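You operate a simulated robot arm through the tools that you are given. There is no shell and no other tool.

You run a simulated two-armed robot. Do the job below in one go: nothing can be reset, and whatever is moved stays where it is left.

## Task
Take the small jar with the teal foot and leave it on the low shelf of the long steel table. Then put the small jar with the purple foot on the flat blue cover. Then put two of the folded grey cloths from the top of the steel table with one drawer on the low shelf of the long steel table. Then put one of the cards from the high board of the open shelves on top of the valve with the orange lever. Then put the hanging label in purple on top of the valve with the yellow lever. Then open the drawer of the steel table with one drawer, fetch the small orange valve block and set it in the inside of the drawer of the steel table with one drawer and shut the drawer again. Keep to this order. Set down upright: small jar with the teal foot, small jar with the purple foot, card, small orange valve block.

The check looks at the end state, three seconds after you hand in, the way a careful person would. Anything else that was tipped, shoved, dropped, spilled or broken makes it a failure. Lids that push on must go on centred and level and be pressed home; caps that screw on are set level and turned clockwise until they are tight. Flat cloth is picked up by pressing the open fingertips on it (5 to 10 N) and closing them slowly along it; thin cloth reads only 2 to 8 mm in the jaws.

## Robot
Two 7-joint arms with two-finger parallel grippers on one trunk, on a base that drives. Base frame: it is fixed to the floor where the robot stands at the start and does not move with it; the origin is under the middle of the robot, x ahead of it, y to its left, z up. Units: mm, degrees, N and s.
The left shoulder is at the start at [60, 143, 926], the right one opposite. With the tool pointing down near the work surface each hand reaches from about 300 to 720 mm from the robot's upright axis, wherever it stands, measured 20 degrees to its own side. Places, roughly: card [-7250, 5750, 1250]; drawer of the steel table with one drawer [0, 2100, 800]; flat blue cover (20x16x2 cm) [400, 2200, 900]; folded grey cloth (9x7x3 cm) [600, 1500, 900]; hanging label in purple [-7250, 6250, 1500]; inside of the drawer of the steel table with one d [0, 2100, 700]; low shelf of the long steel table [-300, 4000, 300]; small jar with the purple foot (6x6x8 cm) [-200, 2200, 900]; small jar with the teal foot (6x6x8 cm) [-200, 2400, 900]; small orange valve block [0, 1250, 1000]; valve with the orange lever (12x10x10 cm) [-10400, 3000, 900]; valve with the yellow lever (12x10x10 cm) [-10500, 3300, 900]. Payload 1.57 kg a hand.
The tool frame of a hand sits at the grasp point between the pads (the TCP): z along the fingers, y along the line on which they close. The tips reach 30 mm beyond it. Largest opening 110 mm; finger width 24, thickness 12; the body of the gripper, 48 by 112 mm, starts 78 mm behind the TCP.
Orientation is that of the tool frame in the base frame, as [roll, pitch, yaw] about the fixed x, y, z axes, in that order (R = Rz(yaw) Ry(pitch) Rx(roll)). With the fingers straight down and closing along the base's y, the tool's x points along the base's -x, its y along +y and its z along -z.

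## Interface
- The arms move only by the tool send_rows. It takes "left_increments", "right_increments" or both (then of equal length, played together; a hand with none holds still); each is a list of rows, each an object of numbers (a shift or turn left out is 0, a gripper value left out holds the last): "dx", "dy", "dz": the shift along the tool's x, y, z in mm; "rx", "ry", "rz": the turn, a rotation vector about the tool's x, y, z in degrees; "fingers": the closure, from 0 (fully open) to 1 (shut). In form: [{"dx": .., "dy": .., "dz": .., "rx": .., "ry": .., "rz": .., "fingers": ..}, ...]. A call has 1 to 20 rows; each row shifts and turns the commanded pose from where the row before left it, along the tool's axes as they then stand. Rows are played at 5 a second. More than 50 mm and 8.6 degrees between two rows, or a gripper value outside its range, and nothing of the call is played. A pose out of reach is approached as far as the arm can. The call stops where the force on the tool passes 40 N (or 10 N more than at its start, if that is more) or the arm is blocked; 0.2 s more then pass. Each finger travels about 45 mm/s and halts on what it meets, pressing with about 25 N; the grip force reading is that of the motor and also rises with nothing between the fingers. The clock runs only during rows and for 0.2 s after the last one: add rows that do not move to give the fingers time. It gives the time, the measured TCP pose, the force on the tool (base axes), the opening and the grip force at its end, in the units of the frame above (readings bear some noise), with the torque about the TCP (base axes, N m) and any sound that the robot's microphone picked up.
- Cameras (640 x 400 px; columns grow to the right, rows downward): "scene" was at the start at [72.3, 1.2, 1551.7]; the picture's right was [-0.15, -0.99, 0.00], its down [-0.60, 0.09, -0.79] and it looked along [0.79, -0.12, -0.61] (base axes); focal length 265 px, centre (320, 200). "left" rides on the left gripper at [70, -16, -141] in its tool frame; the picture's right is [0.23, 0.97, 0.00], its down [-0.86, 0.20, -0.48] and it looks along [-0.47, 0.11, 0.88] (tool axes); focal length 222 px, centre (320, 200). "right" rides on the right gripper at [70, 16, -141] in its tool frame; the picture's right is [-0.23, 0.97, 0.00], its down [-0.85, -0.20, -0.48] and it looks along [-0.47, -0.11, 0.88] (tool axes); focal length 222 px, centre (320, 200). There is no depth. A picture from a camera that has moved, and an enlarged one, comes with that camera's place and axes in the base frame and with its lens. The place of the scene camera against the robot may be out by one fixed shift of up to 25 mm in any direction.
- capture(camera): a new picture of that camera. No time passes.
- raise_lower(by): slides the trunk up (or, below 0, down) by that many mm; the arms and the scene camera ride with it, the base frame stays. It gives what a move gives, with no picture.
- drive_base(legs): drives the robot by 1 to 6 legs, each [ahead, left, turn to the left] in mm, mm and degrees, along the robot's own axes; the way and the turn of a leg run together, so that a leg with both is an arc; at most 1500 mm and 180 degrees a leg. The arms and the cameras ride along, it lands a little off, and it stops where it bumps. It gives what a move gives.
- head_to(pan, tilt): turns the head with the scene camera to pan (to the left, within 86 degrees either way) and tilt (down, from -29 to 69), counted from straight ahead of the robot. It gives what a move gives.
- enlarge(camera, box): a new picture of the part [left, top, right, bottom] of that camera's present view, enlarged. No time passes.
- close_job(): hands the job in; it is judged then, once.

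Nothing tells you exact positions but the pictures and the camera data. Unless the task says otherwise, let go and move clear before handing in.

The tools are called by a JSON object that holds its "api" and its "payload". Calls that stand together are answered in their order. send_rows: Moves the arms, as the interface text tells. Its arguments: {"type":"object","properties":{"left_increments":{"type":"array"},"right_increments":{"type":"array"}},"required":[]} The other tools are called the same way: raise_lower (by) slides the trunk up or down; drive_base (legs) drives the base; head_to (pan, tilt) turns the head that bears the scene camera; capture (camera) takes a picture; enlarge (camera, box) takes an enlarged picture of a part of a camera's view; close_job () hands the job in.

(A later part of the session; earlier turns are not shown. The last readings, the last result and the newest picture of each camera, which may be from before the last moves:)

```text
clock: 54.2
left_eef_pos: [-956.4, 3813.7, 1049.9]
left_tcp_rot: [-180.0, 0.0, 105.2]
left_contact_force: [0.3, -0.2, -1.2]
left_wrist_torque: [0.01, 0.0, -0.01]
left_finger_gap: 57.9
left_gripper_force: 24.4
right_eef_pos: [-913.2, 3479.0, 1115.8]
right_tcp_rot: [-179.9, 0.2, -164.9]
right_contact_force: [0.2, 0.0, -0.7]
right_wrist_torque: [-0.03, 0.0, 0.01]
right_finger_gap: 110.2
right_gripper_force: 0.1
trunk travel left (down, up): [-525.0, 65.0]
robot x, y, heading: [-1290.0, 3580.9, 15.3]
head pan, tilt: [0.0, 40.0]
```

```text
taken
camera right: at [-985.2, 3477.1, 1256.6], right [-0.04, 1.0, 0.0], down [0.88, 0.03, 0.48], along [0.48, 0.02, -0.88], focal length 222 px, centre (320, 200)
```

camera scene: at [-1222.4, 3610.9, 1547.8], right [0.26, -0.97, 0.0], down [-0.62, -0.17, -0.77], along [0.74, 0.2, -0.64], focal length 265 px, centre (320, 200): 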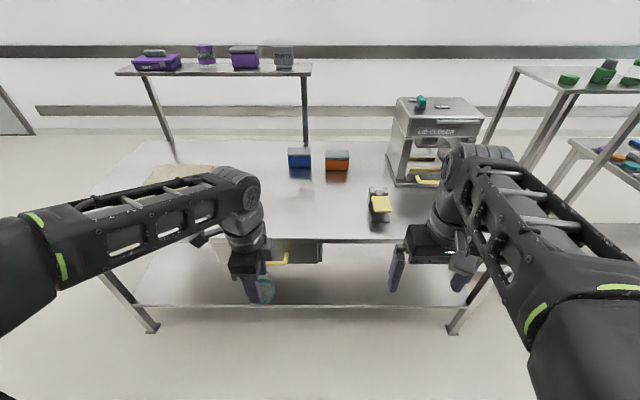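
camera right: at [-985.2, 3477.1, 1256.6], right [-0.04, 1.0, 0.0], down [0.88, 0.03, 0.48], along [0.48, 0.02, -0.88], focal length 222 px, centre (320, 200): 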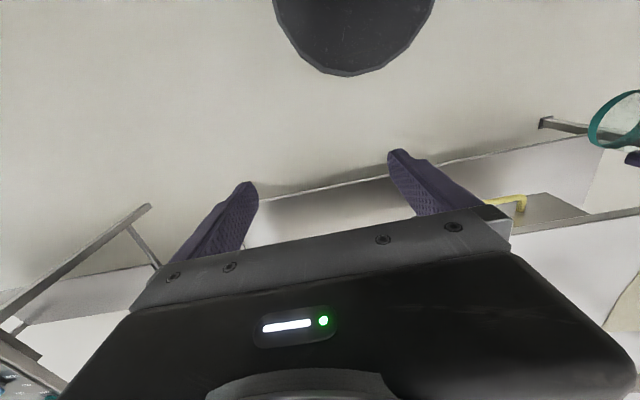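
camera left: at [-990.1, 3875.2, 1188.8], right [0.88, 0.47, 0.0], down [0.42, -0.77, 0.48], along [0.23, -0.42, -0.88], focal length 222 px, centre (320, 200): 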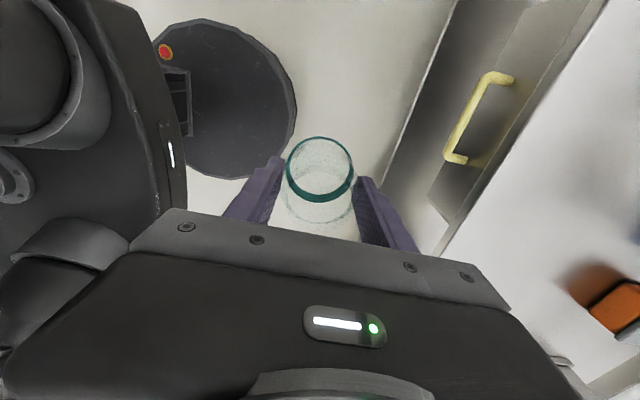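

Lowering in two steps.

{"api": "raise_lower", "payload": {"by": -400}}

{"api": "capture", "payload": {"camera": "scene"}}

{"api": "capture", "payload": {"camera": "left"}}

{"api": "capture", "payload": {"camera": "right"}}

```text
clock: 58.0
left_eef_pos: [-957.8, 3814.4, 649.2]
left_tcp_rot: [-179.9, 0.1, 105.1]
left_contact_force: [0.4, 0.2, 0.0]
left_wrist_torque: [-0.02, -0.02, -0.03]
left_finger_gap: 57.9
left_gripper_force: 24.7
right_eef_pos: [-914.0, 3479.7, 715.0]
right_tcp_rot: [179.9, 0.2, -164.8]
right_contact_force: [0.4, 0.2, 0.6]
right_wrist_torque: [-0.02, -0.05, -0.01]
right_finger_gap: 109.9
right_gripper_force: 0.1
trunk travel left (down, up): [-125.0, 465.0]
robot x, y, heading: [-1292.0, 3581.2, 15.2]
head pan, tilt: [0.0, 40.0]
```

```text
taken
camera scene: at [-1222.4, 3610.9, 1147.8], right [0.26, -0.97, 0.0], down [-0.62, -0.17, -0.77], along [0.74, 0.2, -0.64], focal length 265 px, centre (320, 200)
```

scene: 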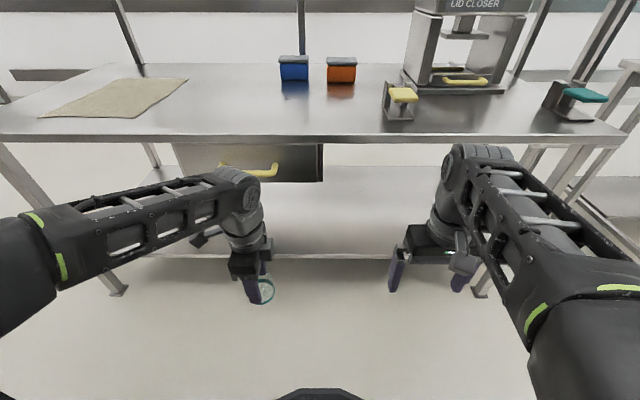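

```text
taken
camera left: at [-990.2, 3875.2, 788.9], right [0.88, 0.47, 0.0], down [0.42, -0.77, 0.48], along [0.23, -0.42, -0.88], focal length 222 px, centre (320, 200)
```

left: 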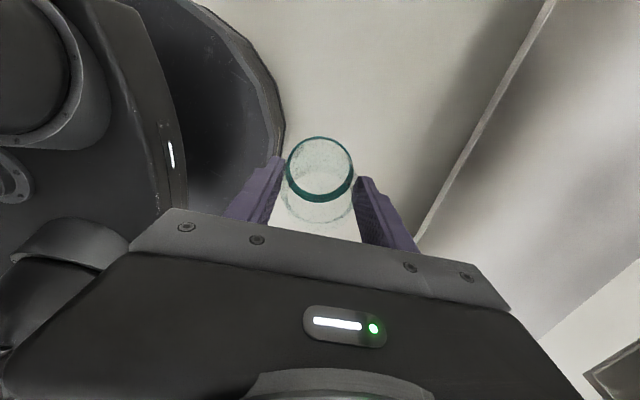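

```text
taken
camera right: at [-985.2, 3477.0, 856.7], right [-0.04, 1.0, 0.0], down [0.88, 0.03, 0.48], along [0.48, 0.02, -0.88], focal length 222 px, centre (320, 200)
```

right: 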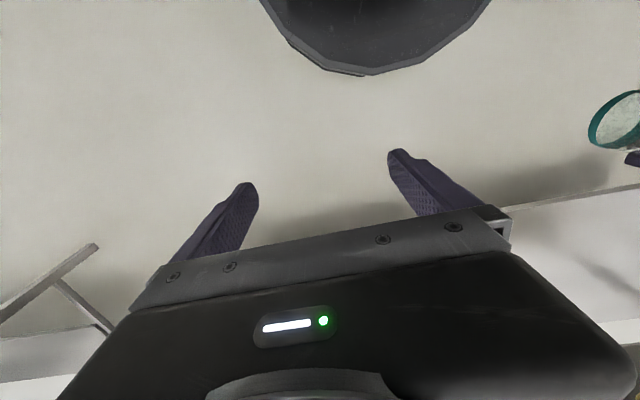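

The shelf edge lies about 720–775 mm ahead of my axis at z about 235–300, and the yellow-handled drawer's right end is roughly straight ahead. I'll shift right 300 mm to avoid the drawer, then lower the trunk the rest and lower both hands before entering under the top.

{"api": "drive_base", "payload": {"legs": [[0, -300, 0]]}}

{"api": "raise_lower", "payload": {"by": -122}}

{"api": "send_rows", "payload": {"left_increments": [{"dz": 35}, {"dz": 35}, {"dz": 30}, {}], "right_increments": [{"dz": 45}, {"dz": 45}, {"dz": 45}, {}]}}

{"api": "capture", "payload": {"camera": "scene"}}

{"api": "capture", "payload": {"camera": "left"}}

```text
clock: 60.0
left_eef_pos: [-877.7, 3519.7, 649.7]
left_tcp_rot: [180.0, 0.1, 105.1]
left_contact_force: [-0.6, -0.9, -0.2]
left_wrist_torque: [0.01, 0.02, 0.0]
left_finger_gap: 57.9
left_gripper_force: 24.5
right_eef_pos: [-834.4, 3185.1, 716.1]
right_tcp_rot: [-180.0, 0.1, -164.9]
right_contact_force: [-0.1, 0.8, -0.1]
right_wrist_torque: [-0.01, -0.01, 0.01]
right_finger_gap: 110.2
right_gripper_force: 0.1
trunk travel left (down, up): [-125.0, 465.0]
robot x, y, heading: [-1209.2, 3287.8, 15.0]
head pan, tilt: [0.0, 40.0]
```

```text
clock: 61.6
left_eef_pos: [-878.3, 3519.7, 526.9]
left_tcp_rot: [180.0, 0.0, 105.1]
left_contact_force: [0.1, -0.1, -0.2]
left_wrist_torque: [0.05, 0.02, -0.03]
left_finger_gap: 58.2
left_gripper_force: 25.1
right_eef_pos: [-833.6, 3184.7, 594.1]
right_tcp_rot: [-180.0, 0.1, -164.9]
right_contact_force: [0.0, -0.2, 0.5]
right_wrist_torque: [0.0, 0.0, 0.02]
right_finger_gap: 109.8
right_gripper_force: 0.0
trunk travel left (down, up): [-3.0, 587.0]
robot x, y, heading: [-1213.8, 3288.7, 15.2]
head pan, tilt: [0.0, 40.0]
```

```text
clock: 62.6
left_eef_pos: [-878.6, 3520.3, 425.2]
left_tcp_rot: [180.0, 0.1, 105.1]
left_contact_force: [-0.4, 0.0, -1.8]
left_wrist_torque: [-0.01, -0.02, 0.0]
left_finger_gap: 57.9
left_gripper_force: 24.8
right_eef_pos: [-834.7, 3185.4, 458.9]
right_tcp_rot: [-180.0, 0.1, -164.9]
right_contact_force: [0.0, -0.8, 0.9]
right_wrist_torque: [0.01, -0.02, -0.01]
right_finger_gap: 109.9
right_gripper_force: 0.1
trunk travel left (down, up): [-3.0, 587.0]
robot x, y, heading: [-1214.7, 3286.2, 15.2]
head pan, tilt: [0.0, 40.0]
```

```text
taken
camera scene: at [-1143.1, 3317.8, 1025.8], right [0.26, -0.97, 0.0], down [-0.62, -0.17, -0.77], along [0.74, 0.2, -0.64], focal length 265 px, centre (320, 200)
```

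scene: 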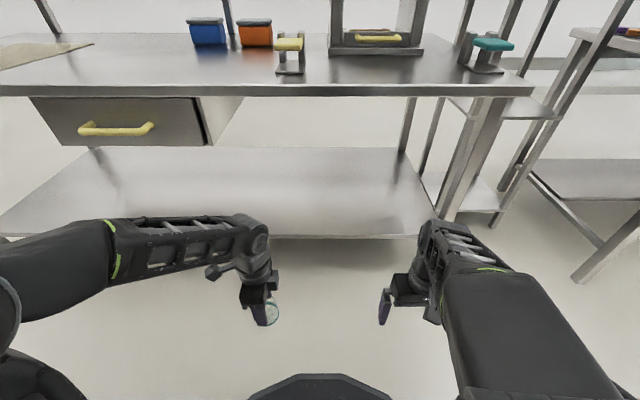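

```text
taken
camera left: at [-911.2, 3582.1, 565.1], right [0.88, 0.47, 0.0], down [0.42, -0.77, 0.48], along [0.23, -0.42, -0.88], focal length 222 px, centre (320, 200)
```

left: 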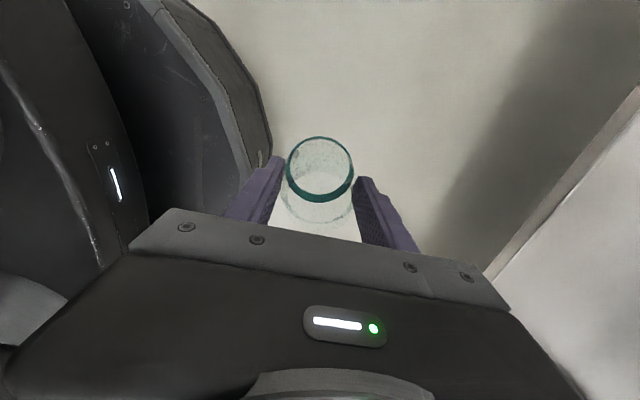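

The shelf surface is at about z 275–280 with its edge about 735 mm ahead. Jar bottom is near z 364, so it clears. I'll drive 310 mm forward and then extend the hand over the shelf.

{"api": "drive_base", "payload": {"legs": [[310, 0, 0]]}}

{"api": "capture", "payload": {"camera": "scene"}}

{"api": "capture", "payload": {"camera": "left"}}

```text
clock: 64.7
left_eef_pos: [-577.3, 3599.8, 424.7]
left_tcp_rot: [-179.9, 0.0, 105.1]
left_contact_force: [0.5, 0.3, -1.2]
left_wrist_torque: [-0.01, -0.01, 0.01]
left_finger_gap: 58.0
left_gripper_force: 25.3
right_eef_pos: [-532.5, 3265.3, 458.6]
right_tcp_rot: [-180.0, 0.1, -165.0]
right_contact_force: [0.5, 0.4, -0.5]
right_wrist_torque: [0.05, -0.01, 0.03]
right_finger_gap: 110.0
right_gripper_force: 0.0
trunk travel left (down, up): [-3.0, 587.0]
robot x, y, heading: [-914.6, 3368.5, 15.2]
head pan, tilt: [0.0, 40.0]
```

```text
taken
camera scene: at [-842.2, 3398.7, 1025.8], right [0.26, -0.97, 0.0], down [-0.62, -0.17, -0.77], along [0.74, 0.2, -0.64], focal length 265 px, centre (320, 200)
```

scene: 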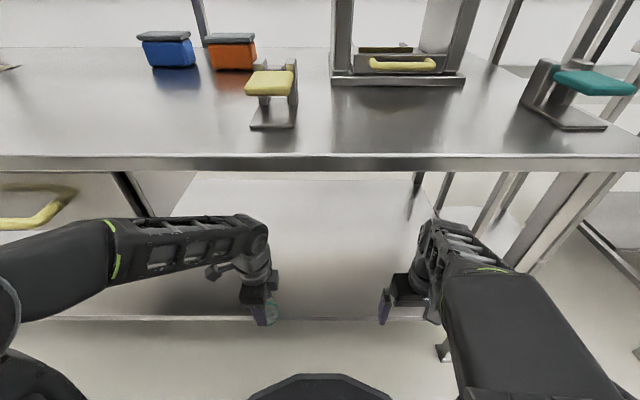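

```text
taken
camera left: at [-609.7, 3662.4, 565.4], right [0.88, 0.47, 0.0], down [0.41, -0.77, 0.48], along [0.23, -0.42, -0.88], focal length 222 px, centre (320, 200)
```

left: 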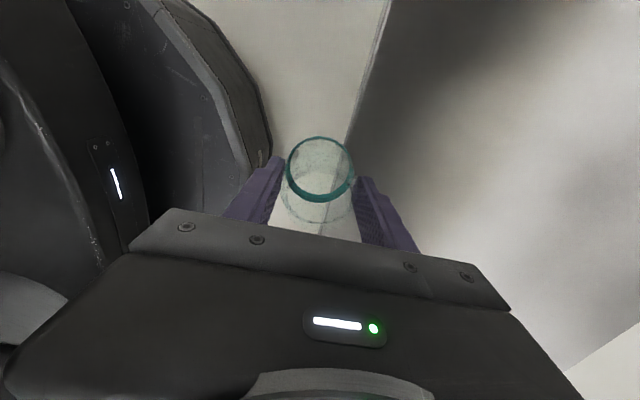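

The jar is right at the shelf edge. Extending 110 mm forward over the shelf.

{"api": "send_rows", "payload": {"left_increments": [{"dy": 40}, {"dy": 40}, {"dy": 35}, {}]}}

{"api": "capture", "payload": {"camera": "left"}}

{"api": "capture", "payload": {"camera": "scene"}}

```text
clock: 65.7
left_eef_pos: [-465.9, 3630.5, 425.6]
left_tcp_rot: [180.0, -0.1, 105.0]
left_contact_force: [-1.6, 0.0, -0.1]
left_wrist_torque: [0.0, 0.0, -0.03]
left_finger_gap: 58.0
left_gripper_force: 25.1
right_eef_pos: [-533.6, 3265.8, 458.4]
right_tcp_rot: [180.0, 0.1, -164.9]
right_contact_force: [0.5, -0.1, -0.2]
right_wrist_torque: [0.02, 0.03, -0.02]
right_finger_gap: 110.1
right_gripper_force: 0.0
trunk travel left (down, up): [-3.0, 587.0]
robot x, y, heading: [-912.4, 3371.8, 14.8]
head pan, tilt: [0.0, 40.0]
```

```text
taken
camera left: at [-498.9, 3692.4, 566.1], right [0.88, 0.47, 0.0], down [0.41, -0.77, 0.48], along [0.23, -0.42, -0.88], focal length 222 px, centre (320, 200)
```

left: 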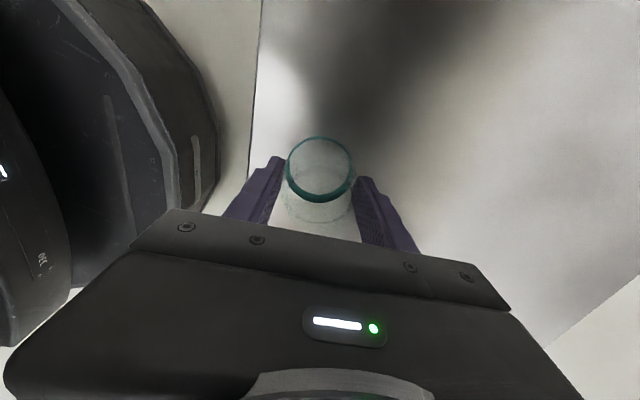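

```text
taken
camera scene: at [-842.2, 3398.7, 1025.8], right [0.26, -0.97, 0.0], down [-0.62, -0.17, -0.77], along [0.74, 0.2, -0.64], focal length 265 px, centre (320, 200)
```

scene: 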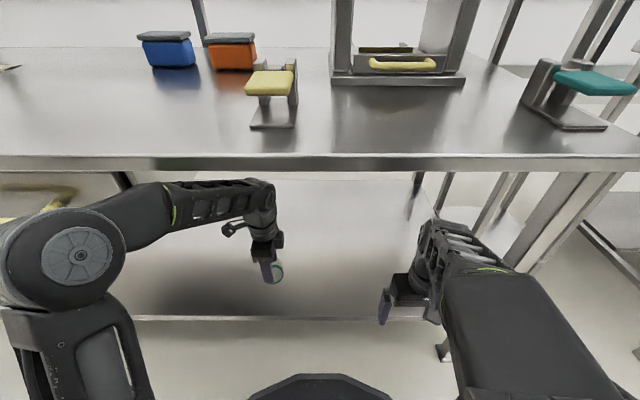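

The jar is over the shelf, well inside the edge. Lowering in stages with force checks.

{"api": "send_rows", "payload": {"left_increments": [{"dz": 30}, {"dz": 30}, {}]}}

{"api": "capture", "payload": {"camera": "left"}}

{"api": "enlarge", "payload": {"camera": "scene", "box": [200, 200, 340, 330]}}

```text
clock: 66.5
left_eef_pos: [-467.3, 3629.9, 366.1]
left_tcp_rot: [180.0, 0.1, 105.0]
left_contact_force: [-0.5, 0.1, -0.7]
left_wrist_torque: [0.02, 0.03, 0.01]
left_finger_gap: 58.1
left_gripper_force: 25.1
right_eef_pos: [-534.0, 3266.2, 459.7]
right_tcp_rot: [-180.0, 0.0, -165.1]
right_contact_force: [-0.4, -0.4, 0.6]
right_wrist_torque: [0.0, -0.06, 0.02]
right_finger_gap: 109.9
right_gripper_force: 0.1
trunk travel left (down, up): [-3.0, 587.0]
robot x, y, heading: [-910.7, 3366.3, 15.0]
head pan, tilt: [0.0, 40.0]
```

```text
taken
camera left: at [-499.4, 3692.5, 506.5], right [0.88, 0.47, 0.0], down [0.41, -0.77, 0.48], along [0.23, -0.42, -0.88], focal length 222 px, centre (320, 200)
```

left: 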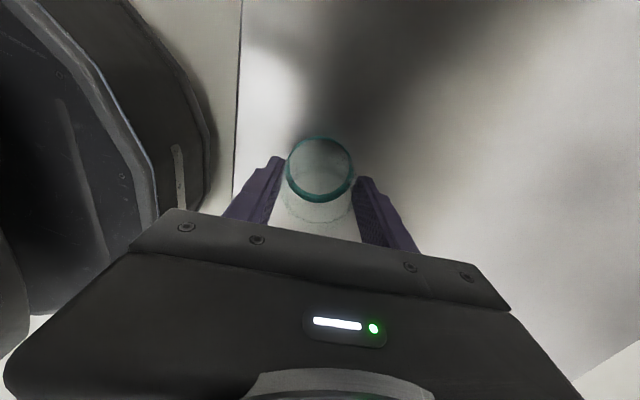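

```text
3.08 times, centred on (270, 265) of scene
camera zoom: at [-842.2, 3398.7, 1025.8], right [0.26, -0.97, 0.0], down [-0.62, -0.17, -0.77], along [0.74, 0.2, -0.64], focal length 817 px, centre (474, 0)
```

zoom: 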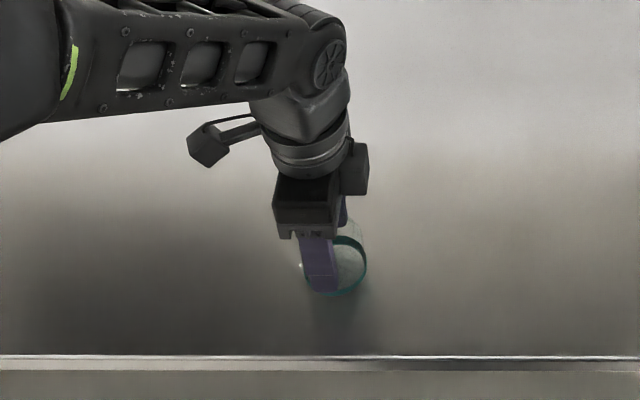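

{"api": "send_rows", "payload": {"left_increments": [{"dz": 5}, {"dz": 5}, {"dz": 5}, {}]}}

{"api": "send_rows", "payload": {"left_increments": [{"dz": 3}, {"dz": 3}, {}]}}

{"api": "send_rows", "payload": {"left_increments": [{"dz": 2}, {"dz": 2}, {}]}}

```text
clock: 67.5
left_eef_pos: [-465.9, 3630.8, 352.7]
left_tcp_rot: [179.8, -0.1, 105.0]
left_contact_force: [-1.6, -0.8, 17.9]
left_wrist_torque: [-0.05, 0.16, 0.01]
left_finger_gap: 58.4
left_gripper_force: 25.1
right_eef_pos: [-533.2, 3264.8, 458.8]
right_tcp_rot: [179.9, 0.1, -165.0]
right_contact_force: [0.5, 0.1, -0.6]
right_wrist_torque: [-0.02, -0.02, -0.03]
right_finger_gap: 109.7
right_gripper_force: 0.0
trunk travel left (down, up): [-3.0, 587.0]
robot x, y, heading: [-910.2, 3367.8, 15.4]
head pan, tilt: [0.0, 40.0]
```

```text
clock: 68.2
left_eef_pos: [-464.8, 3629.2, 348.8]
left_tcp_rot: [179.6, 0.1, 105.1]
left_contact_force: [-3.2, 0.3, 20.4]
left_wrist_torque: [0.03, 0.07, 0.03]
left_finger_gap: 58.1
left_gripper_force: 25.1
right_eef_pos: [-533.0, 3265.3, 457.5]
right_tcp_rot: [179.9, 0.2, -165.0]
right_contact_force: [-1.4, -0.2, 0.3]
right_wrist_torque: [0.0, -0.01, -0.01]
right_finger_gap: 109.9
right_gripper_force: 0.1
trunk travel left (down, up): [-3.0, 587.0]
robot x, y, heading: [-912.9, 3373.1, 15.1]
head pan, tilt: [0.0, 40.0]
stopped in row 3 (left hand): the force on the tool passed its limit at 41 N (the readings are from after the stop); the commanded pose is now the measured one
```

```text
clock: 68.8
left_eef_pos: [-462.5, 3630.1, 347.6]
left_tcp_rot: [179.3, 0.1, 105.0]
left_contact_force: [-3.0, 0.8, 18.3]
left_wrist_torque: [-0.01, 0.21, 0.0]
left_finger_gap: 58.2
left_gripper_force: 24.8
right_eef_pos: [-533.2, 3265.0, 459.4]
right_tcp_rot: [179.9, 0.1, -165.1]
right_contact_force: [-0.8, 0.5, -0.1]
right_wrist_torque: [0.02, 0.05, 0.01]
right_finger_gap: 110.1
right_gripper_force: 0.1
trunk travel left (down, up): [-3.0, 587.0]
robot x, y, heading: [-914.4, 3369.6, 15.3]
head pan, tilt: [0.0, 40.0]
stopped in row 2 (left hand): the force on the tool passed its limit at 43 N (the readings are from after the stop); the commanded pose is now the measured one
```

The jar touched the shelf (about z 291). I pressed a touch more than needed; I'll ease up until the force drops and then open.

{"api": "send_rows", "payload": {"left_increments": [{"dz": -2}, {}, {}]}}

{"api": "capture", "payload": {"camera": "left"}}

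```text
clock: 69.6
left_eef_pos: [-463.0, 3631.5, 348.4]
left_tcp_rot: [179.4, 0.0, 105.0]
left_contact_force: [1.2, -1.2, 3.7]
left_wrist_torque: [0.0, -0.22, -0.01]
left_finger_gap: 58.3
left_gripper_force: 25.1
right_eef_pos: [-533.1, 3265.3, 459.1]
right_tcp_rot: [180.0, 0.2, -164.9]
right_contact_force: [-0.2, -0.6, -0.1]
right_wrist_torque: [-0.02, 0.01, -0.01]
right_finger_gap: 110.2
right_gripper_force: 0.0
trunk travel left (down, up): [-3.0, 587.0]
robot x, y, heading: [-911.9, 3368.6, 15.1]
head pan, tilt: [0.0, 40.0]
```

```text
taken
camera left: at [-497.2, 3692.5, 487.8], right [0.88, 0.47, 0.01], down [0.41, -0.78, 0.48], along [0.23, -0.42, -0.88], focal length 222 px, centre (320, 200)
```

left: 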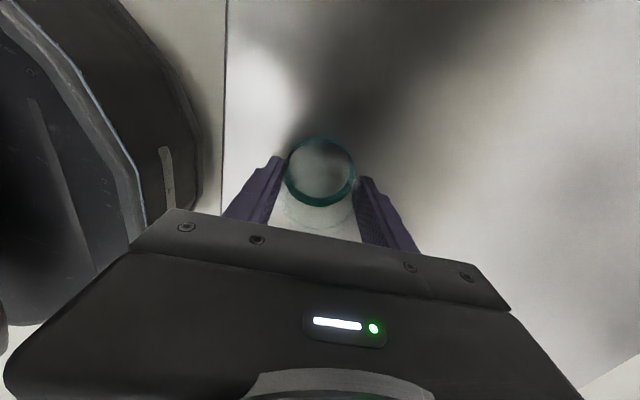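

Force is down to about 4 N. Opening slowly.

{"api": "send_rows", "payload": {"left_increments": [{"fingers": 0.5}, {"fingers": 0.46}, {"fingers": 0.43}, {"fingers": 0.4}, {"fingers": 0.35}, {"fingers": 0.28}, {"fingers": 0.22}, {}]}}

{"api": "capture", "payload": {"camera": "left"}}

```text
clock: 71.4
left_eef_pos: [-463.6, 3630.7, 348.3]
left_tcp_rot: [179.5, -0.1, 105.1]
left_contact_force: [-0.1, 0.4, 0.4]
left_wrist_torque: [0.01, -0.01, -0.01]
left_finger_gap: 85.7
left_gripper_force: 0.1
right_eef_pos: [-532.5, 3266.5, 458.5]
right_tcp_rot: [-180.0, 0.0, -165.0]
right_contact_force: [0.4, -0.8, 0.0]
right_wrist_torque: [-0.01, -0.02, -0.01]
right_finger_gap: 110.1
right_gripper_force: 0.1
trunk travel left (down, up): [-3.0, 587.0]
robot x, y, heading: [-910.8, 3367.9, 15.2]
head pan, tilt: [0.0, 40.0]
```

```text
taken
camera left: at [-497.1, 3692.6, 487.9], right [0.88, 0.47, 0.01], down [0.41, -0.78, 0.48], along [0.23, -0.42, -0.88], focal length 222 px, centre (320, 200)
```

left: 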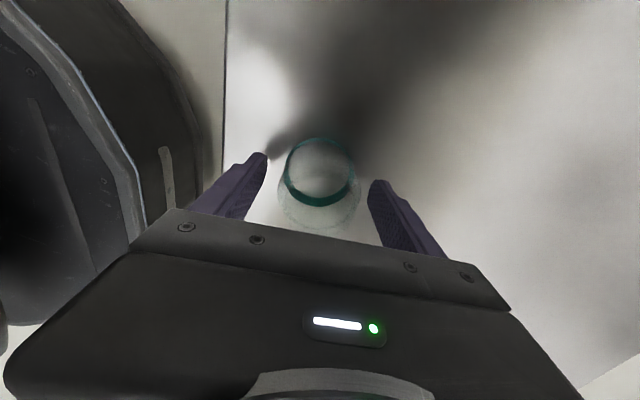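

The jar stands. Raising the hand straight up, then back out.

{"api": "send_rows", "payload": {"left_increments": [{"dz": -20}, {"dz": -40}, {"dz": -40}, {"dz": -10}, {"dy": -45}, {"dy": -45}, {"dy": -45}, {}]}}

{"api": "enlarge", "payload": {"camera": "scene", "box": [200, 170, 400, 340]}}

{"api": "capture", "payload": {"camera": "left"}}

```text
clock: 73.2
left_eef_pos: [-595.0, 3593.2, 455.5]
left_tcp_rot: [179.4, 0.0, 105.0]
left_contact_force: [0.0, -0.6, 0.8]
left_wrist_torque: [0.05, 0.0, 0.01]
left_finger_gap: 85.9
left_gripper_force: 0.0
right_eef_pos: [-533.0, 3267.2, 458.3]
right_tcp_rot: [179.9, 0.0, -165.0]
right_contact_force: [-0.3, 0.4, -0.6]
right_wrist_torque: [-0.01, 0.0, -0.02]
right_finger_gap: 110.0
right_gripper_force: 0.1
trunk travel left (down, up): [-3.0, 587.0]
robot x, y, heading: [-912.4, 3371.4, 15.0]
head pan, tilt: [0.0, 40.0]
```

```text
2.35 times, centred on (300, 255) of scene
camera zoom: at [-842.3, 3398.7, 1025.8], right [0.26, -0.97, 0.0], down [-0.62, -0.17, -0.77], along [0.74, 0.2, -0.64], focal length 624 px, centre (367, 71)
```

zoom: 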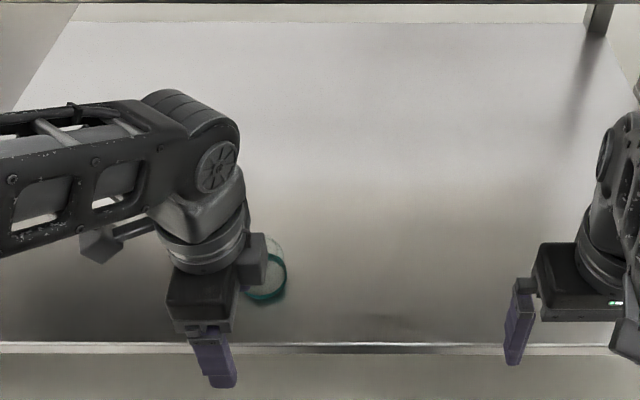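

```text
taken
camera left: at [-629.1, 3654.8, 596.2], right [0.88, 0.47, 0.01], down [0.41, -0.77, 0.48], along [0.23, -0.42, -0.88], focal length 222 px, centre (320, 200)
```

left: 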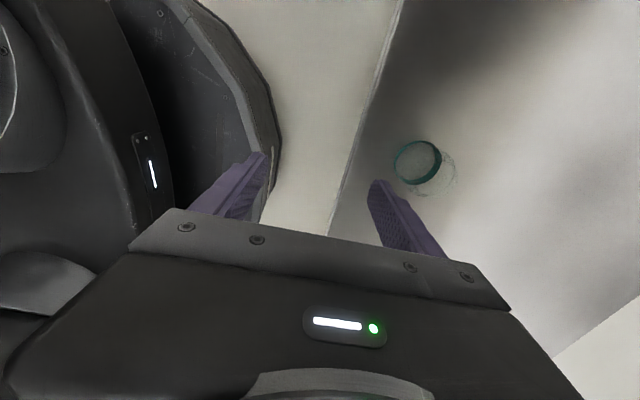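

The teal jar stands upright on the low shelf. Next the purple jar: I back out, raise the trunk and hands, and return along the aisle.

{"api": "drive_base", "payload": {"legs": [[-330, 0, 0]]}}

{"api": "raise_lower", "payload": {"by": 400}}

{"api": "raise_lower", "payload": {"by": 122}}

{"api": "send_rows", "payload": {"left_increments": [{"dz": -45}, {"dz": -45}, {"rx": 0.5}, {}], "right_increments": [{"dz": -45}, {"dz": -45}, {"dz": -30}, {}]}}

{"api": "drive_base", "payload": {"legs": [[0, -750, 0.8], [0, -705, 0.7], [200, 0, 0]]}}

{"api": "capture", "payload": {"camera": "left"}}

{"api": "capture", "payload": {"camera": "scene"}}

```text
clock: 75.3
left_eef_pos: [-912.8, 3505.5, 457.1]
left_tcp_rot: [179.4, 0.0, 105.0]
left_contact_force: [-0.6, 0.2, -0.4]
left_wrist_torque: [0.0, 0.03, 0.0]
left_finger_gap: 85.8
left_gripper_force: 0.1
right_eef_pos: [-851.0, 3181.1, 459.3]
right_tcp_rot: [180.0, -0.1, -164.9]
right_contact_force: [0.1, 0.2, -0.5]
right_wrist_torque: [-0.01, -0.05, 0.0]
right_finger_gap: 109.7
right_gripper_force: 0.0
trunk travel left (down, up): [-3.0, 587.0]
robot x, y, heading: [-1231.6, 3280.6, 15.0]
head pan, tilt: [0.0, 40.0]
```

```text
clock: 79.2
left_eef_pos: [-912.5, 3508.8, 857.3]
left_tcp_rot: [179.5, -0.1, 105.0]
left_contact_force: [-0.7, -0.1, -0.5]
left_wrist_torque: [0.0, 0.0, -0.01]
left_finger_gap: 85.5
left_gripper_force: 0.1
right_eef_pos: [-852.2, 3179.0, 857.7]
right_tcp_rot: [-180.0, 0.1, -164.9]
right_contact_force: [-0.2, 0.6, -0.1]
right_wrist_torque: [-0.03, 0.03, 0.0]
right_finger_gap: 110.0
right_gripper_force: 0.1
trunk travel left (down, up): [-403.0, 187.0]
robot x, y, heading: [-1233.5, 3285.1, 15.2]
head pan, tilt: [0.0, 40.0]
```

```text
clock: 80.7
left_eef_pos: [-913.6, 3507.4, 978.3]
left_tcp_rot: [179.5, -0.1, 105.0]
left_contact_force: [0.0, -0.2, -0.6]
left_wrist_torque: [0.02, 0.02, 0.0]
left_finger_gap: 85.9
left_gripper_force: 0.0
right_eef_pos: [-851.7, 3180.2, 980.2]
right_tcp_rot: [180.0, 0.1, -165.0]
right_contact_force: [-0.2, 0.4, -1.4]
right_wrist_torque: [-0.01, -0.02, 0.03]
right_finger_gap: 109.9
right_gripper_force: 0.0
trunk travel left (down, up): [-525.0, 65.0]
robot x, y, heading: [-1233.4, 3284.0, 15.3]
head pan, tilt: [0.0, 40.0]
```

```text
clock: 81.7
left_eef_pos: [-914.0, 3507.1, 1069.9]
left_tcp_rot: [179.9, -0.1, 105.0]
left_contact_force: [1.0, 0.7, -1.2]
left_wrist_torque: [-0.01, 0.0, 0.0]
left_finger_gap: 86.0
left_gripper_force: 0.0
right_eef_pos: [-849.9, 3179.4, 1099.4]
right_tcp_rot: [179.9, 0.1, -164.9]
right_contact_force: [-0.9, -0.7, 0.7]
right_wrist_torque: [-0.01, 0.02, 0.0]
right_finger_gap: 110.0
right_gripper_force: 0.1
trunk travel left (down, up): [-525.0, 65.0]
robot x, y, heading: [-1232.9, 3284.0, 14.7]
head pan, tilt: [0.0, 40.0]
```

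```text
clock: 90.4
left_eef_pos: [-337.9, 2162.7, 1066.9]
left_tcp_rot: [-179.9, -0.1, 105.8]
left_contact_force: [-0.3, 0.2, -0.3]
left_wrist_torque: [0.0, 0.01, -0.01]
left_finger_gap: 86.1
left_gripper_force: 0.0
right_eef_pos: [-269.6, 1837.6, 1099.9]
right_tcp_rot: [-180.0, 0.0, -164.1]
right_contact_force: [1.0, -0.2, -0.2]
right_wrist_torque: [0.01, 0.07, 0.02]
right_finger_gap: 110.0
right_gripper_force: 0.1
trunk travel left (down, up): [-525.0, 65.0]
robot x, y, heading: [-650.3, 1934.9, 15.7]
head pan, tilt: [0.0, 40.0]
```

```text
taken
camera left: at [-371.2, 2224.2, 1208.2], right [0.87, 0.49, 0.0], down [0.43, -0.77, 0.48], along [0.23, -0.42, -0.88], focal length 222 px, centre (320, 200)
```

left: 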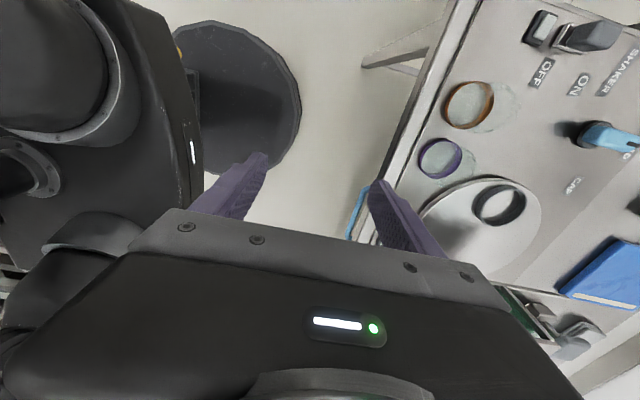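

```text
taken
camera scene: at [-580.9, 1964.9, 1547.7], right [0.27, -0.96, 0.0], down [-0.62, -0.18, -0.77], along [0.74, 0.21, -0.64], focal length 265 px, centre (320, 200)
```

scene: 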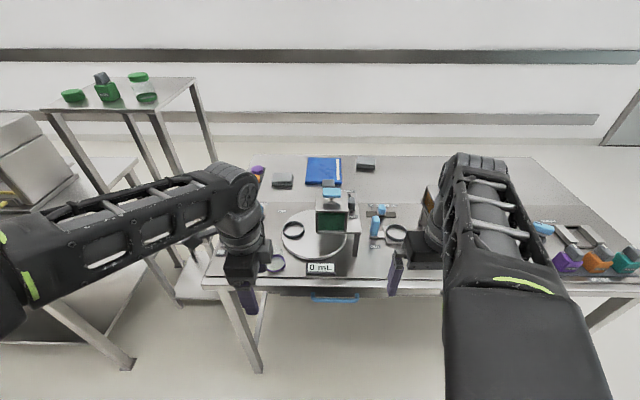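

The purple jar is at about (-158, 2221), matching earlier estimates. I'll move 35 mm closer, turn the hand 10° so the far finger stays off the balance pan, and move over the jar.

{"api": "drive_base", "payload": {"legs": [[35, 0, 0]]}}

{"api": "send_rows", "payload": {"left_increments": [{"rz": -5}, {"rz": -5}, {}]}}

```text
clock: 91.3
left_eef_pos: [-303.6, 2172.1, 1068.1]
left_tcp_rot: [-179.9, 0.0, 106.0]
left_contact_force: [0.3, 0.4, -1.2]
left_wrist_torque: [-0.01, 0.06, -0.03]
left_finger_gap: 85.9
left_gripper_force: 0.1
right_eef_pos: [-236.8, 1844.4, 1100.0]
right_tcp_rot: [-180.0, 0.0, -164.0]
right_contact_force: [0.6, -0.4, -0.7]
right_wrist_torque: [-0.03, 0.07, -0.03]
right_finger_gap: 109.9
right_gripper_force: 0.2
trunk travel left (down, up): [-525.0, 65.0]
robot x, y, heading: [-619.7, 1946.9, 15.9]
head pan, tilt: [0.0, 40.0]
```

```text
clock: 92.1
left_eef_pos: [-305.9, 2172.9, 1069.0]
left_tcp_rot: [-179.9, 0.0, 115.9]
left_contact_force: [0.9, -0.6, 0.5]
left_wrist_torque: [-0.02, -0.01, 0.05]
left_finger_gap: 85.8
left_gripper_force: 0.1
right_eef_pos: [-237.1, 1845.7, 1099.7]
right_tcp_rot: [179.9, 0.0, -164.0]
right_contact_force: [-0.5, 0.1, 0.5]
right_wrist_torque: [0.04, -0.01, -0.04]
right_finger_gap: 110.0
right_gripper_force: 0.0
trunk travel left (down, up): [-525.0, 65.0]
robot x, y, heading: [-617.3, 1946.4, 15.8]
head pan, tilt: [0.0, 40.0]
```

{"api": "send_rows", "payload": {"left_increments": [{"dx": -5, "dy": 38}, {"dx": -5, "dy": 38}, {"dx": -5, "dy": 38}, {"dx": -6, "dy": 39}, {}, {}]}}

{"api": "enlarge", "payload": {"camera": "left", "box": [220, 80, 420, 230]}}

```text
clock: 93.5
left_eef_pos: [-157.6, 2220.6, 1069.6]
left_tcp_rot: [-179.9, 0.0, 115.9]
left_contact_force: [-0.3, -0.2, 0.7]
left_wrist_torque: [0.01, -0.02, -0.01]
left_finger_gap: 85.7
left_gripper_force: 0.1
right_eef_pos: [-236.8, 1846.4, 1099.3]
right_tcp_rot: [179.8, 0.0, -164.0]
right_contact_force: [0.4, 0.7, -0.7]
right_wrist_torque: [-0.03, -0.04, 0.02]
right_finger_gap: 109.9
right_gripper_force: 0.1
trunk travel left (down, up): [-525.0, 65.0]
robot x, y, heading: [-618.3, 1940.0, 15.7]
head pan, tilt: [0.0, 40.0]
```

```text
2.67 times, centred on (320, 155) of left
camera zoom: at [-202.5, 2274.3, 1208.9], right [0.78, 0.63, 0.0], down [0.55, -0.68, 0.48], along [0.3, -0.37, -0.88], focal length 592 px, centre (320, 320)
```

zoom: 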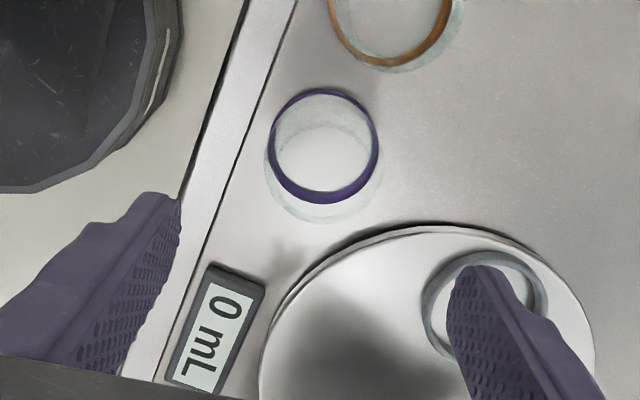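

Well centred. Descending to the same grip height as before and closing.

{"api": "send_rows", "payload": {"left_increments": [{"dz": 40, "dy": 1}, {"dz": 40, "dy": 1}, {"dz": 40}, {"dz": 25}, {}, {}]}}

{"api": "capture", "payload": {"camera": "left"}}

```text
clock: 94.9
left_eef_pos: [-156.8, 2220.0, 923.4]
left_tcp_rot: [-179.9, 0.0, 115.9]
left_contact_force: [0.1, 0.1, -0.3]
left_wrist_torque: [0.02, -0.04, -0.02]
left_finger_gap: 85.5
left_gripper_force: 0.0
right_eef_pos: [-236.7, 1845.3, 1100.4]
right_tcp_rot: [179.9, 0.1, -164.0]
right_contact_force: [0.7, 0.8, -0.7]
right_wrist_torque: [-0.02, -0.02, 0.02]
right_finger_gap: 110.1
right_gripper_force: 0.1
trunk travel left (down, up): [-525.0, 65.0]
robot x, y, heading: [-614.1, 1943.3, 15.9]
head pan, tilt: [0.0, 40.0]
```

```text
taken
camera left: at [-200.6, 2274.4, 1063.2], right [0.78, 0.63, 0.0], down [0.55, -0.68, 0.48], along [0.3, -0.37, -0.88], focal length 222 px, centre (320, 200)
```

left: 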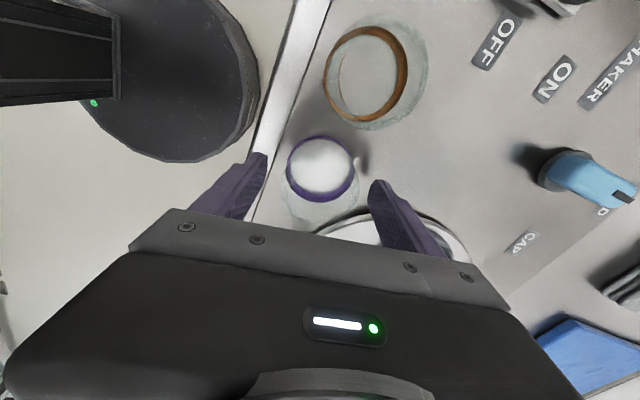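

{"api": "send_rows", "payload": {"left_increments": [{"fingers": 0.28}, {"fingers": 0.33}, {"fingers": 0.38}, {"fingers": 0.43}, {"fingers": 0.5}, {"fingers": 0.55}, {}, {}]}}

```text
clock: 96.7
left_eef_pos: [-156.8, 2220.1, 923.4]
left_tcp_rot: [180.0, 0.0, 116.0]
left_contact_force: [-0.4, -0.1, 1.4]
left_wrist_torque: [0.02, -0.06, -0.01]
left_finger_gap: 59.4
left_gripper_force: 25.1
right_eef_pos: [-236.4, 1846.7, 1098.7]
right_tcp_rot: [-180.0, 0.1, -164.0]
right_contact_force: [-0.1, -0.1, 0.2]
right_wrist_torque: [-0.01, -0.02, 0.01]
right_finger_gap: 110.1
right_gripper_force: 0.1
trunk travel left (down, up): [-525.0, 65.0]
robot x, y, heading: [-619.8, 1945.5, 15.9]
head pan, tilt: [0.0, 40.0]
```

Gripped. Lifting and pulling back.

{"api": "send_rows", "payload": {"left_increments": [{"dz": -15}, {"dz": -40}, {"dz": -40}, {"dz": -40}, {"dx": 8, "dy": -44}, {"dx": 8, "dy": -44}, {"dx": 8, "dy": -44}, {}]}}

{"api": "capture", "payload": {"camera": "scene"}}

{"api": "capture", "payload": {"camera": "left"}}

```text
clock: 98.5
left_eef_pos: [-284.7, 2181.0, 1059.6]
left_tcp_rot: [-179.9, -0.1, 115.9]
left_contact_force: [-0.2, -1.0, -0.9]
left_wrist_torque: [-0.01, 0.04, 0.0]
left_finger_gap: 59.2
left_gripper_force: 25.3
right_eef_pos: [-236.4, 1844.9, 1098.8]
right_tcp_rot: [179.9, 0.0, -164.0]
right_contact_force: [0.6, -0.3, 0.3]
right_wrist_torque: [-0.01, 0.02, -0.02]
right_finger_gap: 109.9
right_gripper_force: 0.1
trunk travel left (down, up): [-525.0, 65.0]
robot x, y, heading: [-617.2, 1944.1, 15.7]
head pan, tilt: [0.0, 40.0]
```

```text
taken
camera scene: at [-547.8, 1974.3, 1547.7], right [0.27, -0.96, 0.0], down [-0.62, -0.18, -0.77], along [0.74, 0.21, -0.64], focal length 265 px, centre (320, 200)
```

scene: 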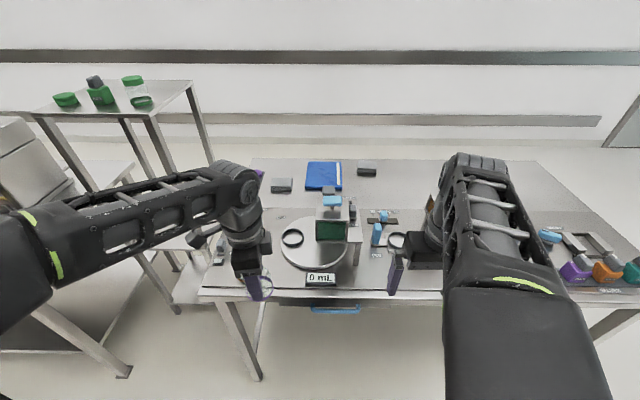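

```text
taken
camera left: at [-328.8, 2236.5, 1198.9], right [0.78, 0.63, 0.0], down [0.55, -0.68, 0.48], along [0.3, -0.37, -0.88], focal length 222 px, centre (320, 200)
```

left: 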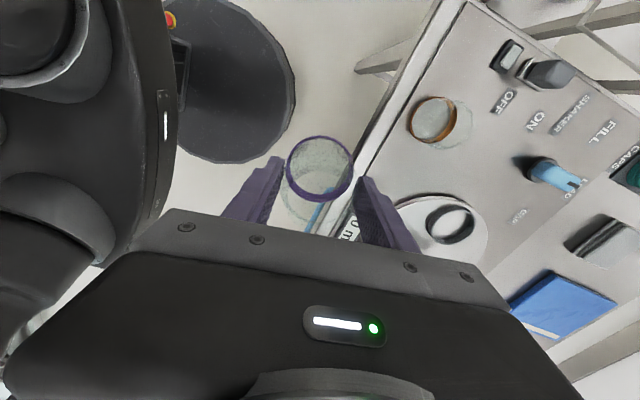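

Purple jar is held upright. I'll drive around the near end of the table to reach its right side, where the blue cover and cloths lie.

{"api": "drive_base", "payload": {"legs": [[-150, 0, 0], [0, -850, 0], [0, -850, 0]]}}

{"api": "head_to", "payload": {"pan": 30, "tilt": 30}}

{"api": "capture", "payload": {"camera": "scene"}}

```text
clock: 108.2
left_eef_pos: [47.2, 500.6, 1058.7]
left_tcp_rot: [179.9, -0.1, 116.6]
left_contact_force: [0.3, -0.5, -1.5]
left_wrist_torque: [0.02, -0.01, -0.01]
left_finger_gap: 59.1
left_gripper_force: 25.2
right_eef_pos: [100.1, 163.8, 1099.3]
right_tcp_rot: [179.9, 0.1, -163.4]
right_contact_force: [-0.8, -0.3, -0.8]
right_wrist_torque: [0.0, 0.0, 0.0]
right_finger_gap: 110.1
right_gripper_force: 0.1
trunk travel left (down, up): [-525.0, 65.0]
robot x, y, heading: [-284.3, 261.4, 17.0]
head pan, tilt: [0.0, 40.0]
```

```text
clock: 109.1
left_eef_pos: [46.7, 500.2, 1060.0]
left_tcp_rot: [-180.0, 0.1, 116.6]
left_contact_force: [0.2, -0.3, -1.7]
left_wrist_torque: [-0.02, 0.03, -0.04]
left_finger_gap: 59.0
left_gripper_force: 25.1
right_eef_pos: [100.9, 164.3, 1100.5]
right_tcp_rot: [-180.0, 0.1, -163.5]
right_contact_force: [-1.1, 0.0, -1.1]
right_wrist_torque: [-0.01, -0.02, -0.02]
right_finger_gap: 110.2
right_gripper_force: 0.0
trunk travel left (down, up): [-525.0, 65.0]
robot x, y, heading: [-284.0, 259.7, 16.4]
head pan, tilt: [30.0, 30.0]
```

```text
taken
camera scene: at [-233.0, 330.4, 1563.1], right [0.73, -0.69, 0.0], down [-0.34, -0.36, -0.87], along [0.6, 0.63, -0.5], focal length 265 px, centre (320, 200)
```

scene: 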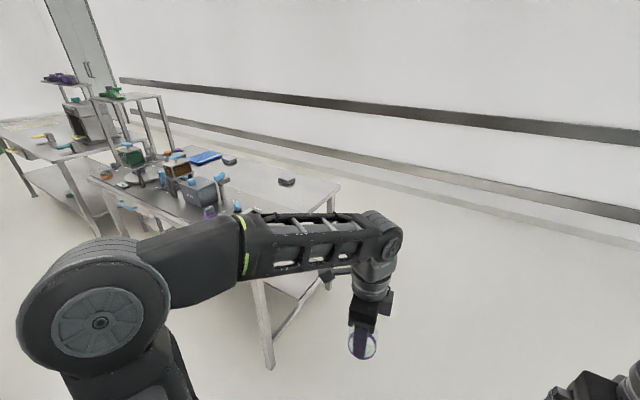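

{"api": "drive_base", "payload": {"legs": [[1000, 0, 0], [950, 0, 0], [0, 0, 90], [0, 0, 90]]}}

{"api": "head_to", "payload": {"pan": -50, "tilt": 30}}

{"api": "capture", "payload": {"camera": "scene"}}

```text
clock: 126.5
left_eef_pos: [1246.0, 573.8, 1058.3]
left_tcp_rot: [-179.9, 0.0, -64.5]
left_contact_force: [-0.3, -0.2, -1.4]
left_wrist_torque: [0.01, -0.01, -0.03]
left_finger_gap: 58.9
left_gripper_force: 25.3
right_eef_pos: [1199.6, 911.0, 1099.8]
right_tcp_rot: [179.9, 0.2, 15.6]
right_contact_force: [0.5, -0.9, -1.7]
right_wrist_torque: [0.0, 0.01, -0.03]
right_finger_gap: 110.2
right_gripper_force: 0.1
trunk travel left (down, up): [-525.0, 65.0]
robot x, y, heading: [1576.5, 810.7, -164.6]
head pan, tilt: [30.0, 30.0]
```

```text
clock: 128.0
left_eef_pos: [1244.5, 574.3, 1059.4]
left_tcp_rot: [-179.9, 0.1, -64.3]
left_contact_force: [0.0, 0.6, -0.1]
left_wrist_torque: [0.0, -0.02, 0.01]
left_finger_gap: 59.2
left_gripper_force: 24.6
right_eef_pos: [1198.5, 911.5, 1099.3]
right_tcp_rot: [-180.0, 0.0, 15.6]
right_contact_force: [0.2, -0.9, 0.2]
right_wrist_torque: [-0.03, -0.03, 0.06]
right_finger_gap: 110.1
right_gripper_force: 0.0
trunk travel left (down, up): [-525.0, 65.0]
robot x, y, heading: [1582.0, 811.1, -164.3]
head pan, tilt: [-50.0, 30.0]
```

```text
taken
camera scene: at [1550.4, 883.5, 1563.2], right [0.56, 0.83, 0.0], down [0.41, -0.28, -0.87], along [-0.71, 0.49, -0.5], focal length 265 px, centre (320, 200)
```

scene: 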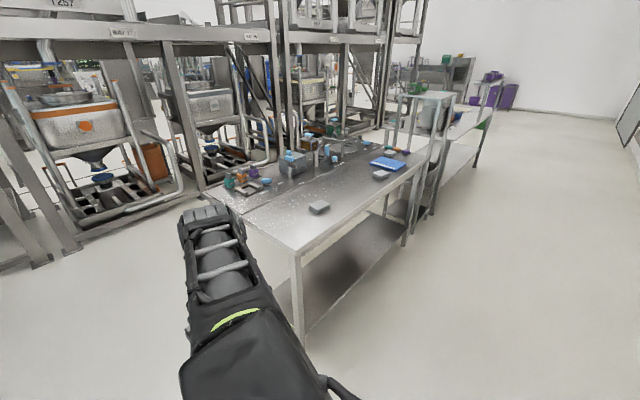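

I'm on the right side of the table; cloths and blue cover are near this edge. Sliding right along the table to the cover.

{"api": "drive_base", "payload": {"legs": [[0, -900, 0], [0, -900, 0]]}}

{"api": "head_to", "payload": {"pan": 0, "tilt": 45}}

{"api": "capture", "payload": {"camera": "scene"}}

{"api": "capture", "payload": {"camera": "left"}}

```text
clock: 137.1
left_eef_pos: [762.1, 2326.3, 1058.1]
left_tcp_rot: [-179.9, 0.0, -64.2]
left_contact_force: [-0.7, 0.3, -1.2]
left_wrist_torque: [0.0, -0.04, -0.02]
left_finger_gap: 59.1
left_gripper_force: 25.1
right_eef_pos: [713.4, 2663.5, 1099.6]
right_tcp_rot: [179.9, 0.2, 15.8]
right_contact_force: [-0.4, 0.0, -0.8]
right_wrist_torque: [-0.01, -0.01, 0.01]
right_finger_gap: 109.8
right_gripper_force: 0.2
trunk travel left (down, up): [-525.0, 65.0]
robot x, y, heading: [1096.8, 2562.6, -164.1]
head pan, tilt: [-50.0, 30.0]
```

```text
clock: 138.3
left_eef_pos: [761.1, 2325.7, 1058.8]
left_tcp_rot: [-180.0, 0.1, -64.1]
left_contact_force: [0.5, 1.2, -1.4]
left_wrist_torque: [0.01, 0.02, 0.01]
left_finger_gap: 59.1
left_gripper_force: 25.2
right_eef_pos: [714.5, 2661.9, 1099.7]
right_tcp_rot: [180.0, 0.1, 15.8]
right_contact_force: [0.3, -0.6, 0.0]
right_wrist_torque: [0.01, 0.01, 0.0]
right_finger_gap: 110.1
right_gripper_force: 0.2
trunk travel left (down, up): [-525.0, 65.0]
robot x, y, heading: [1092.1, 2559.3, -164.1]
head pan, tilt: [0.0, 45.0]
```

```text
taken
camera scene: at [1062.5, 2562.4, 1540.6], right [-0.27, 0.96, 0.0], down [0.68, 0.19, -0.71], along [-0.68, -0.19, -0.71], focal length 265 px, centre (320, 200)
```

scene: 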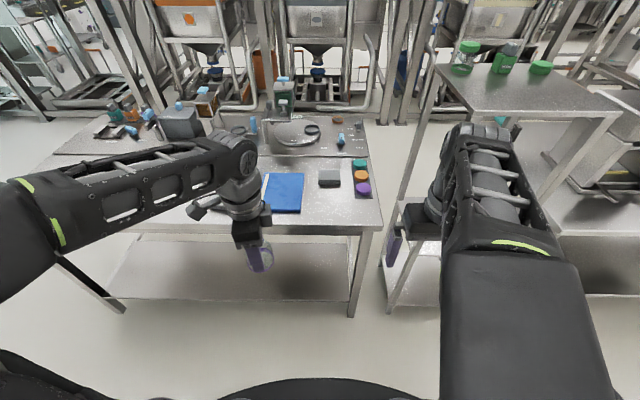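

```text
taken
camera left: at [807.6, 2268.7, 1199.2], right [-0.78, -0.63, 0.0], down [-0.55, 0.68, 0.48], along [-0.3, 0.37, -0.88], focal length 222 px, centre (320, 200)
```

left: 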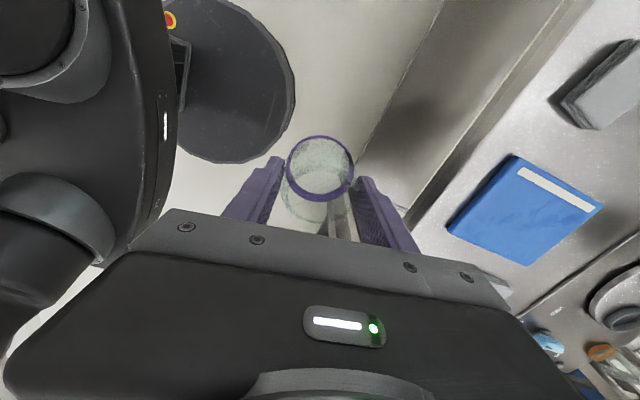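

The blue cover is about 760 mm ahead and 136 mm left of my axis. Driving 200 mm closer for the placement.

{"api": "drive_base", "payload": {"legs": [[200, 0, 0]]}}

{"api": "capture", "payload": {"camera": "left"}}

{"api": "capture", "payload": {"camera": "scene"}}

```text
clock: 139.9
left_eef_pos: [570.5, 2270.7, 1058.2]
left_tcp_rot: [-179.8, 0.0, -64.0]
left_contact_force: [0.0, -0.3, -0.9]
left_wrist_torque: [0.02, -0.01, -0.02]
left_finger_gap: 58.9
left_gripper_force: 24.9
right_eef_pos: [522.0, 2607.1, 1098.3]
right_tcp_rot: [-179.9, 0.0, 15.9]
right_contact_force: [-0.6, -0.4, -0.2]
right_wrist_torque: [-0.04, -0.03, -0.03]
right_finger_gap: 109.9
right_gripper_force: 0.1
trunk travel left (down, up): [-525.0, 65.0]
robot x, y, heading: [902.9, 2506.7, -163.9]
head pan, tilt: [0.0, 45.0]
```

```text
taken
camera left: at [616.2, 2212.8, 1198.7], right [-0.78, -0.63, 0.0], down [-0.56, 0.68, 0.48], along [-0.3, 0.37, -0.88], focal length 222 px, centre (320, 200)
```

left: 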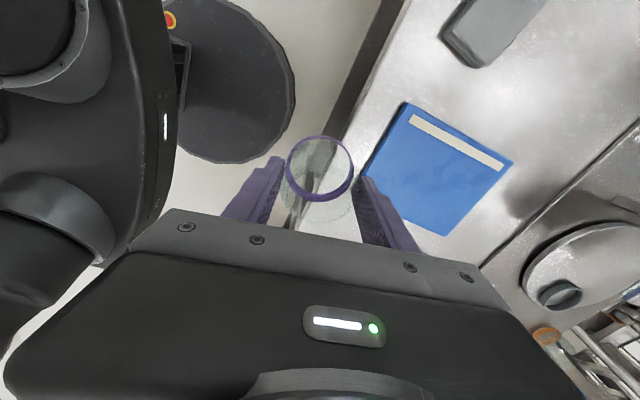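

```text
taken
camera scene: at [869.7, 2507.2, 1540.5], right [-0.28, 0.96, 0.0], down [0.68, 0.2, -0.71], along [-0.68, -0.19, -0.71], focal length 265 px, centre (320, 200)
```

scene: 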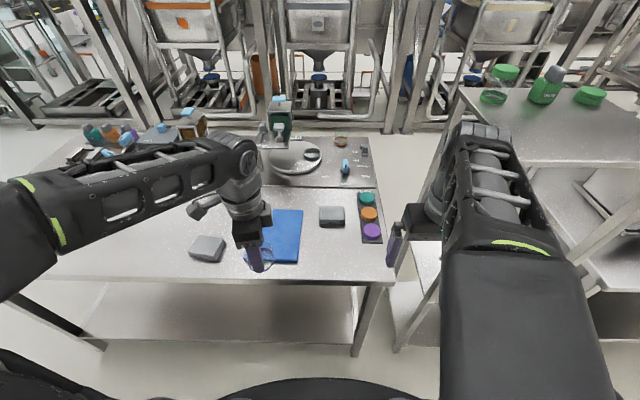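

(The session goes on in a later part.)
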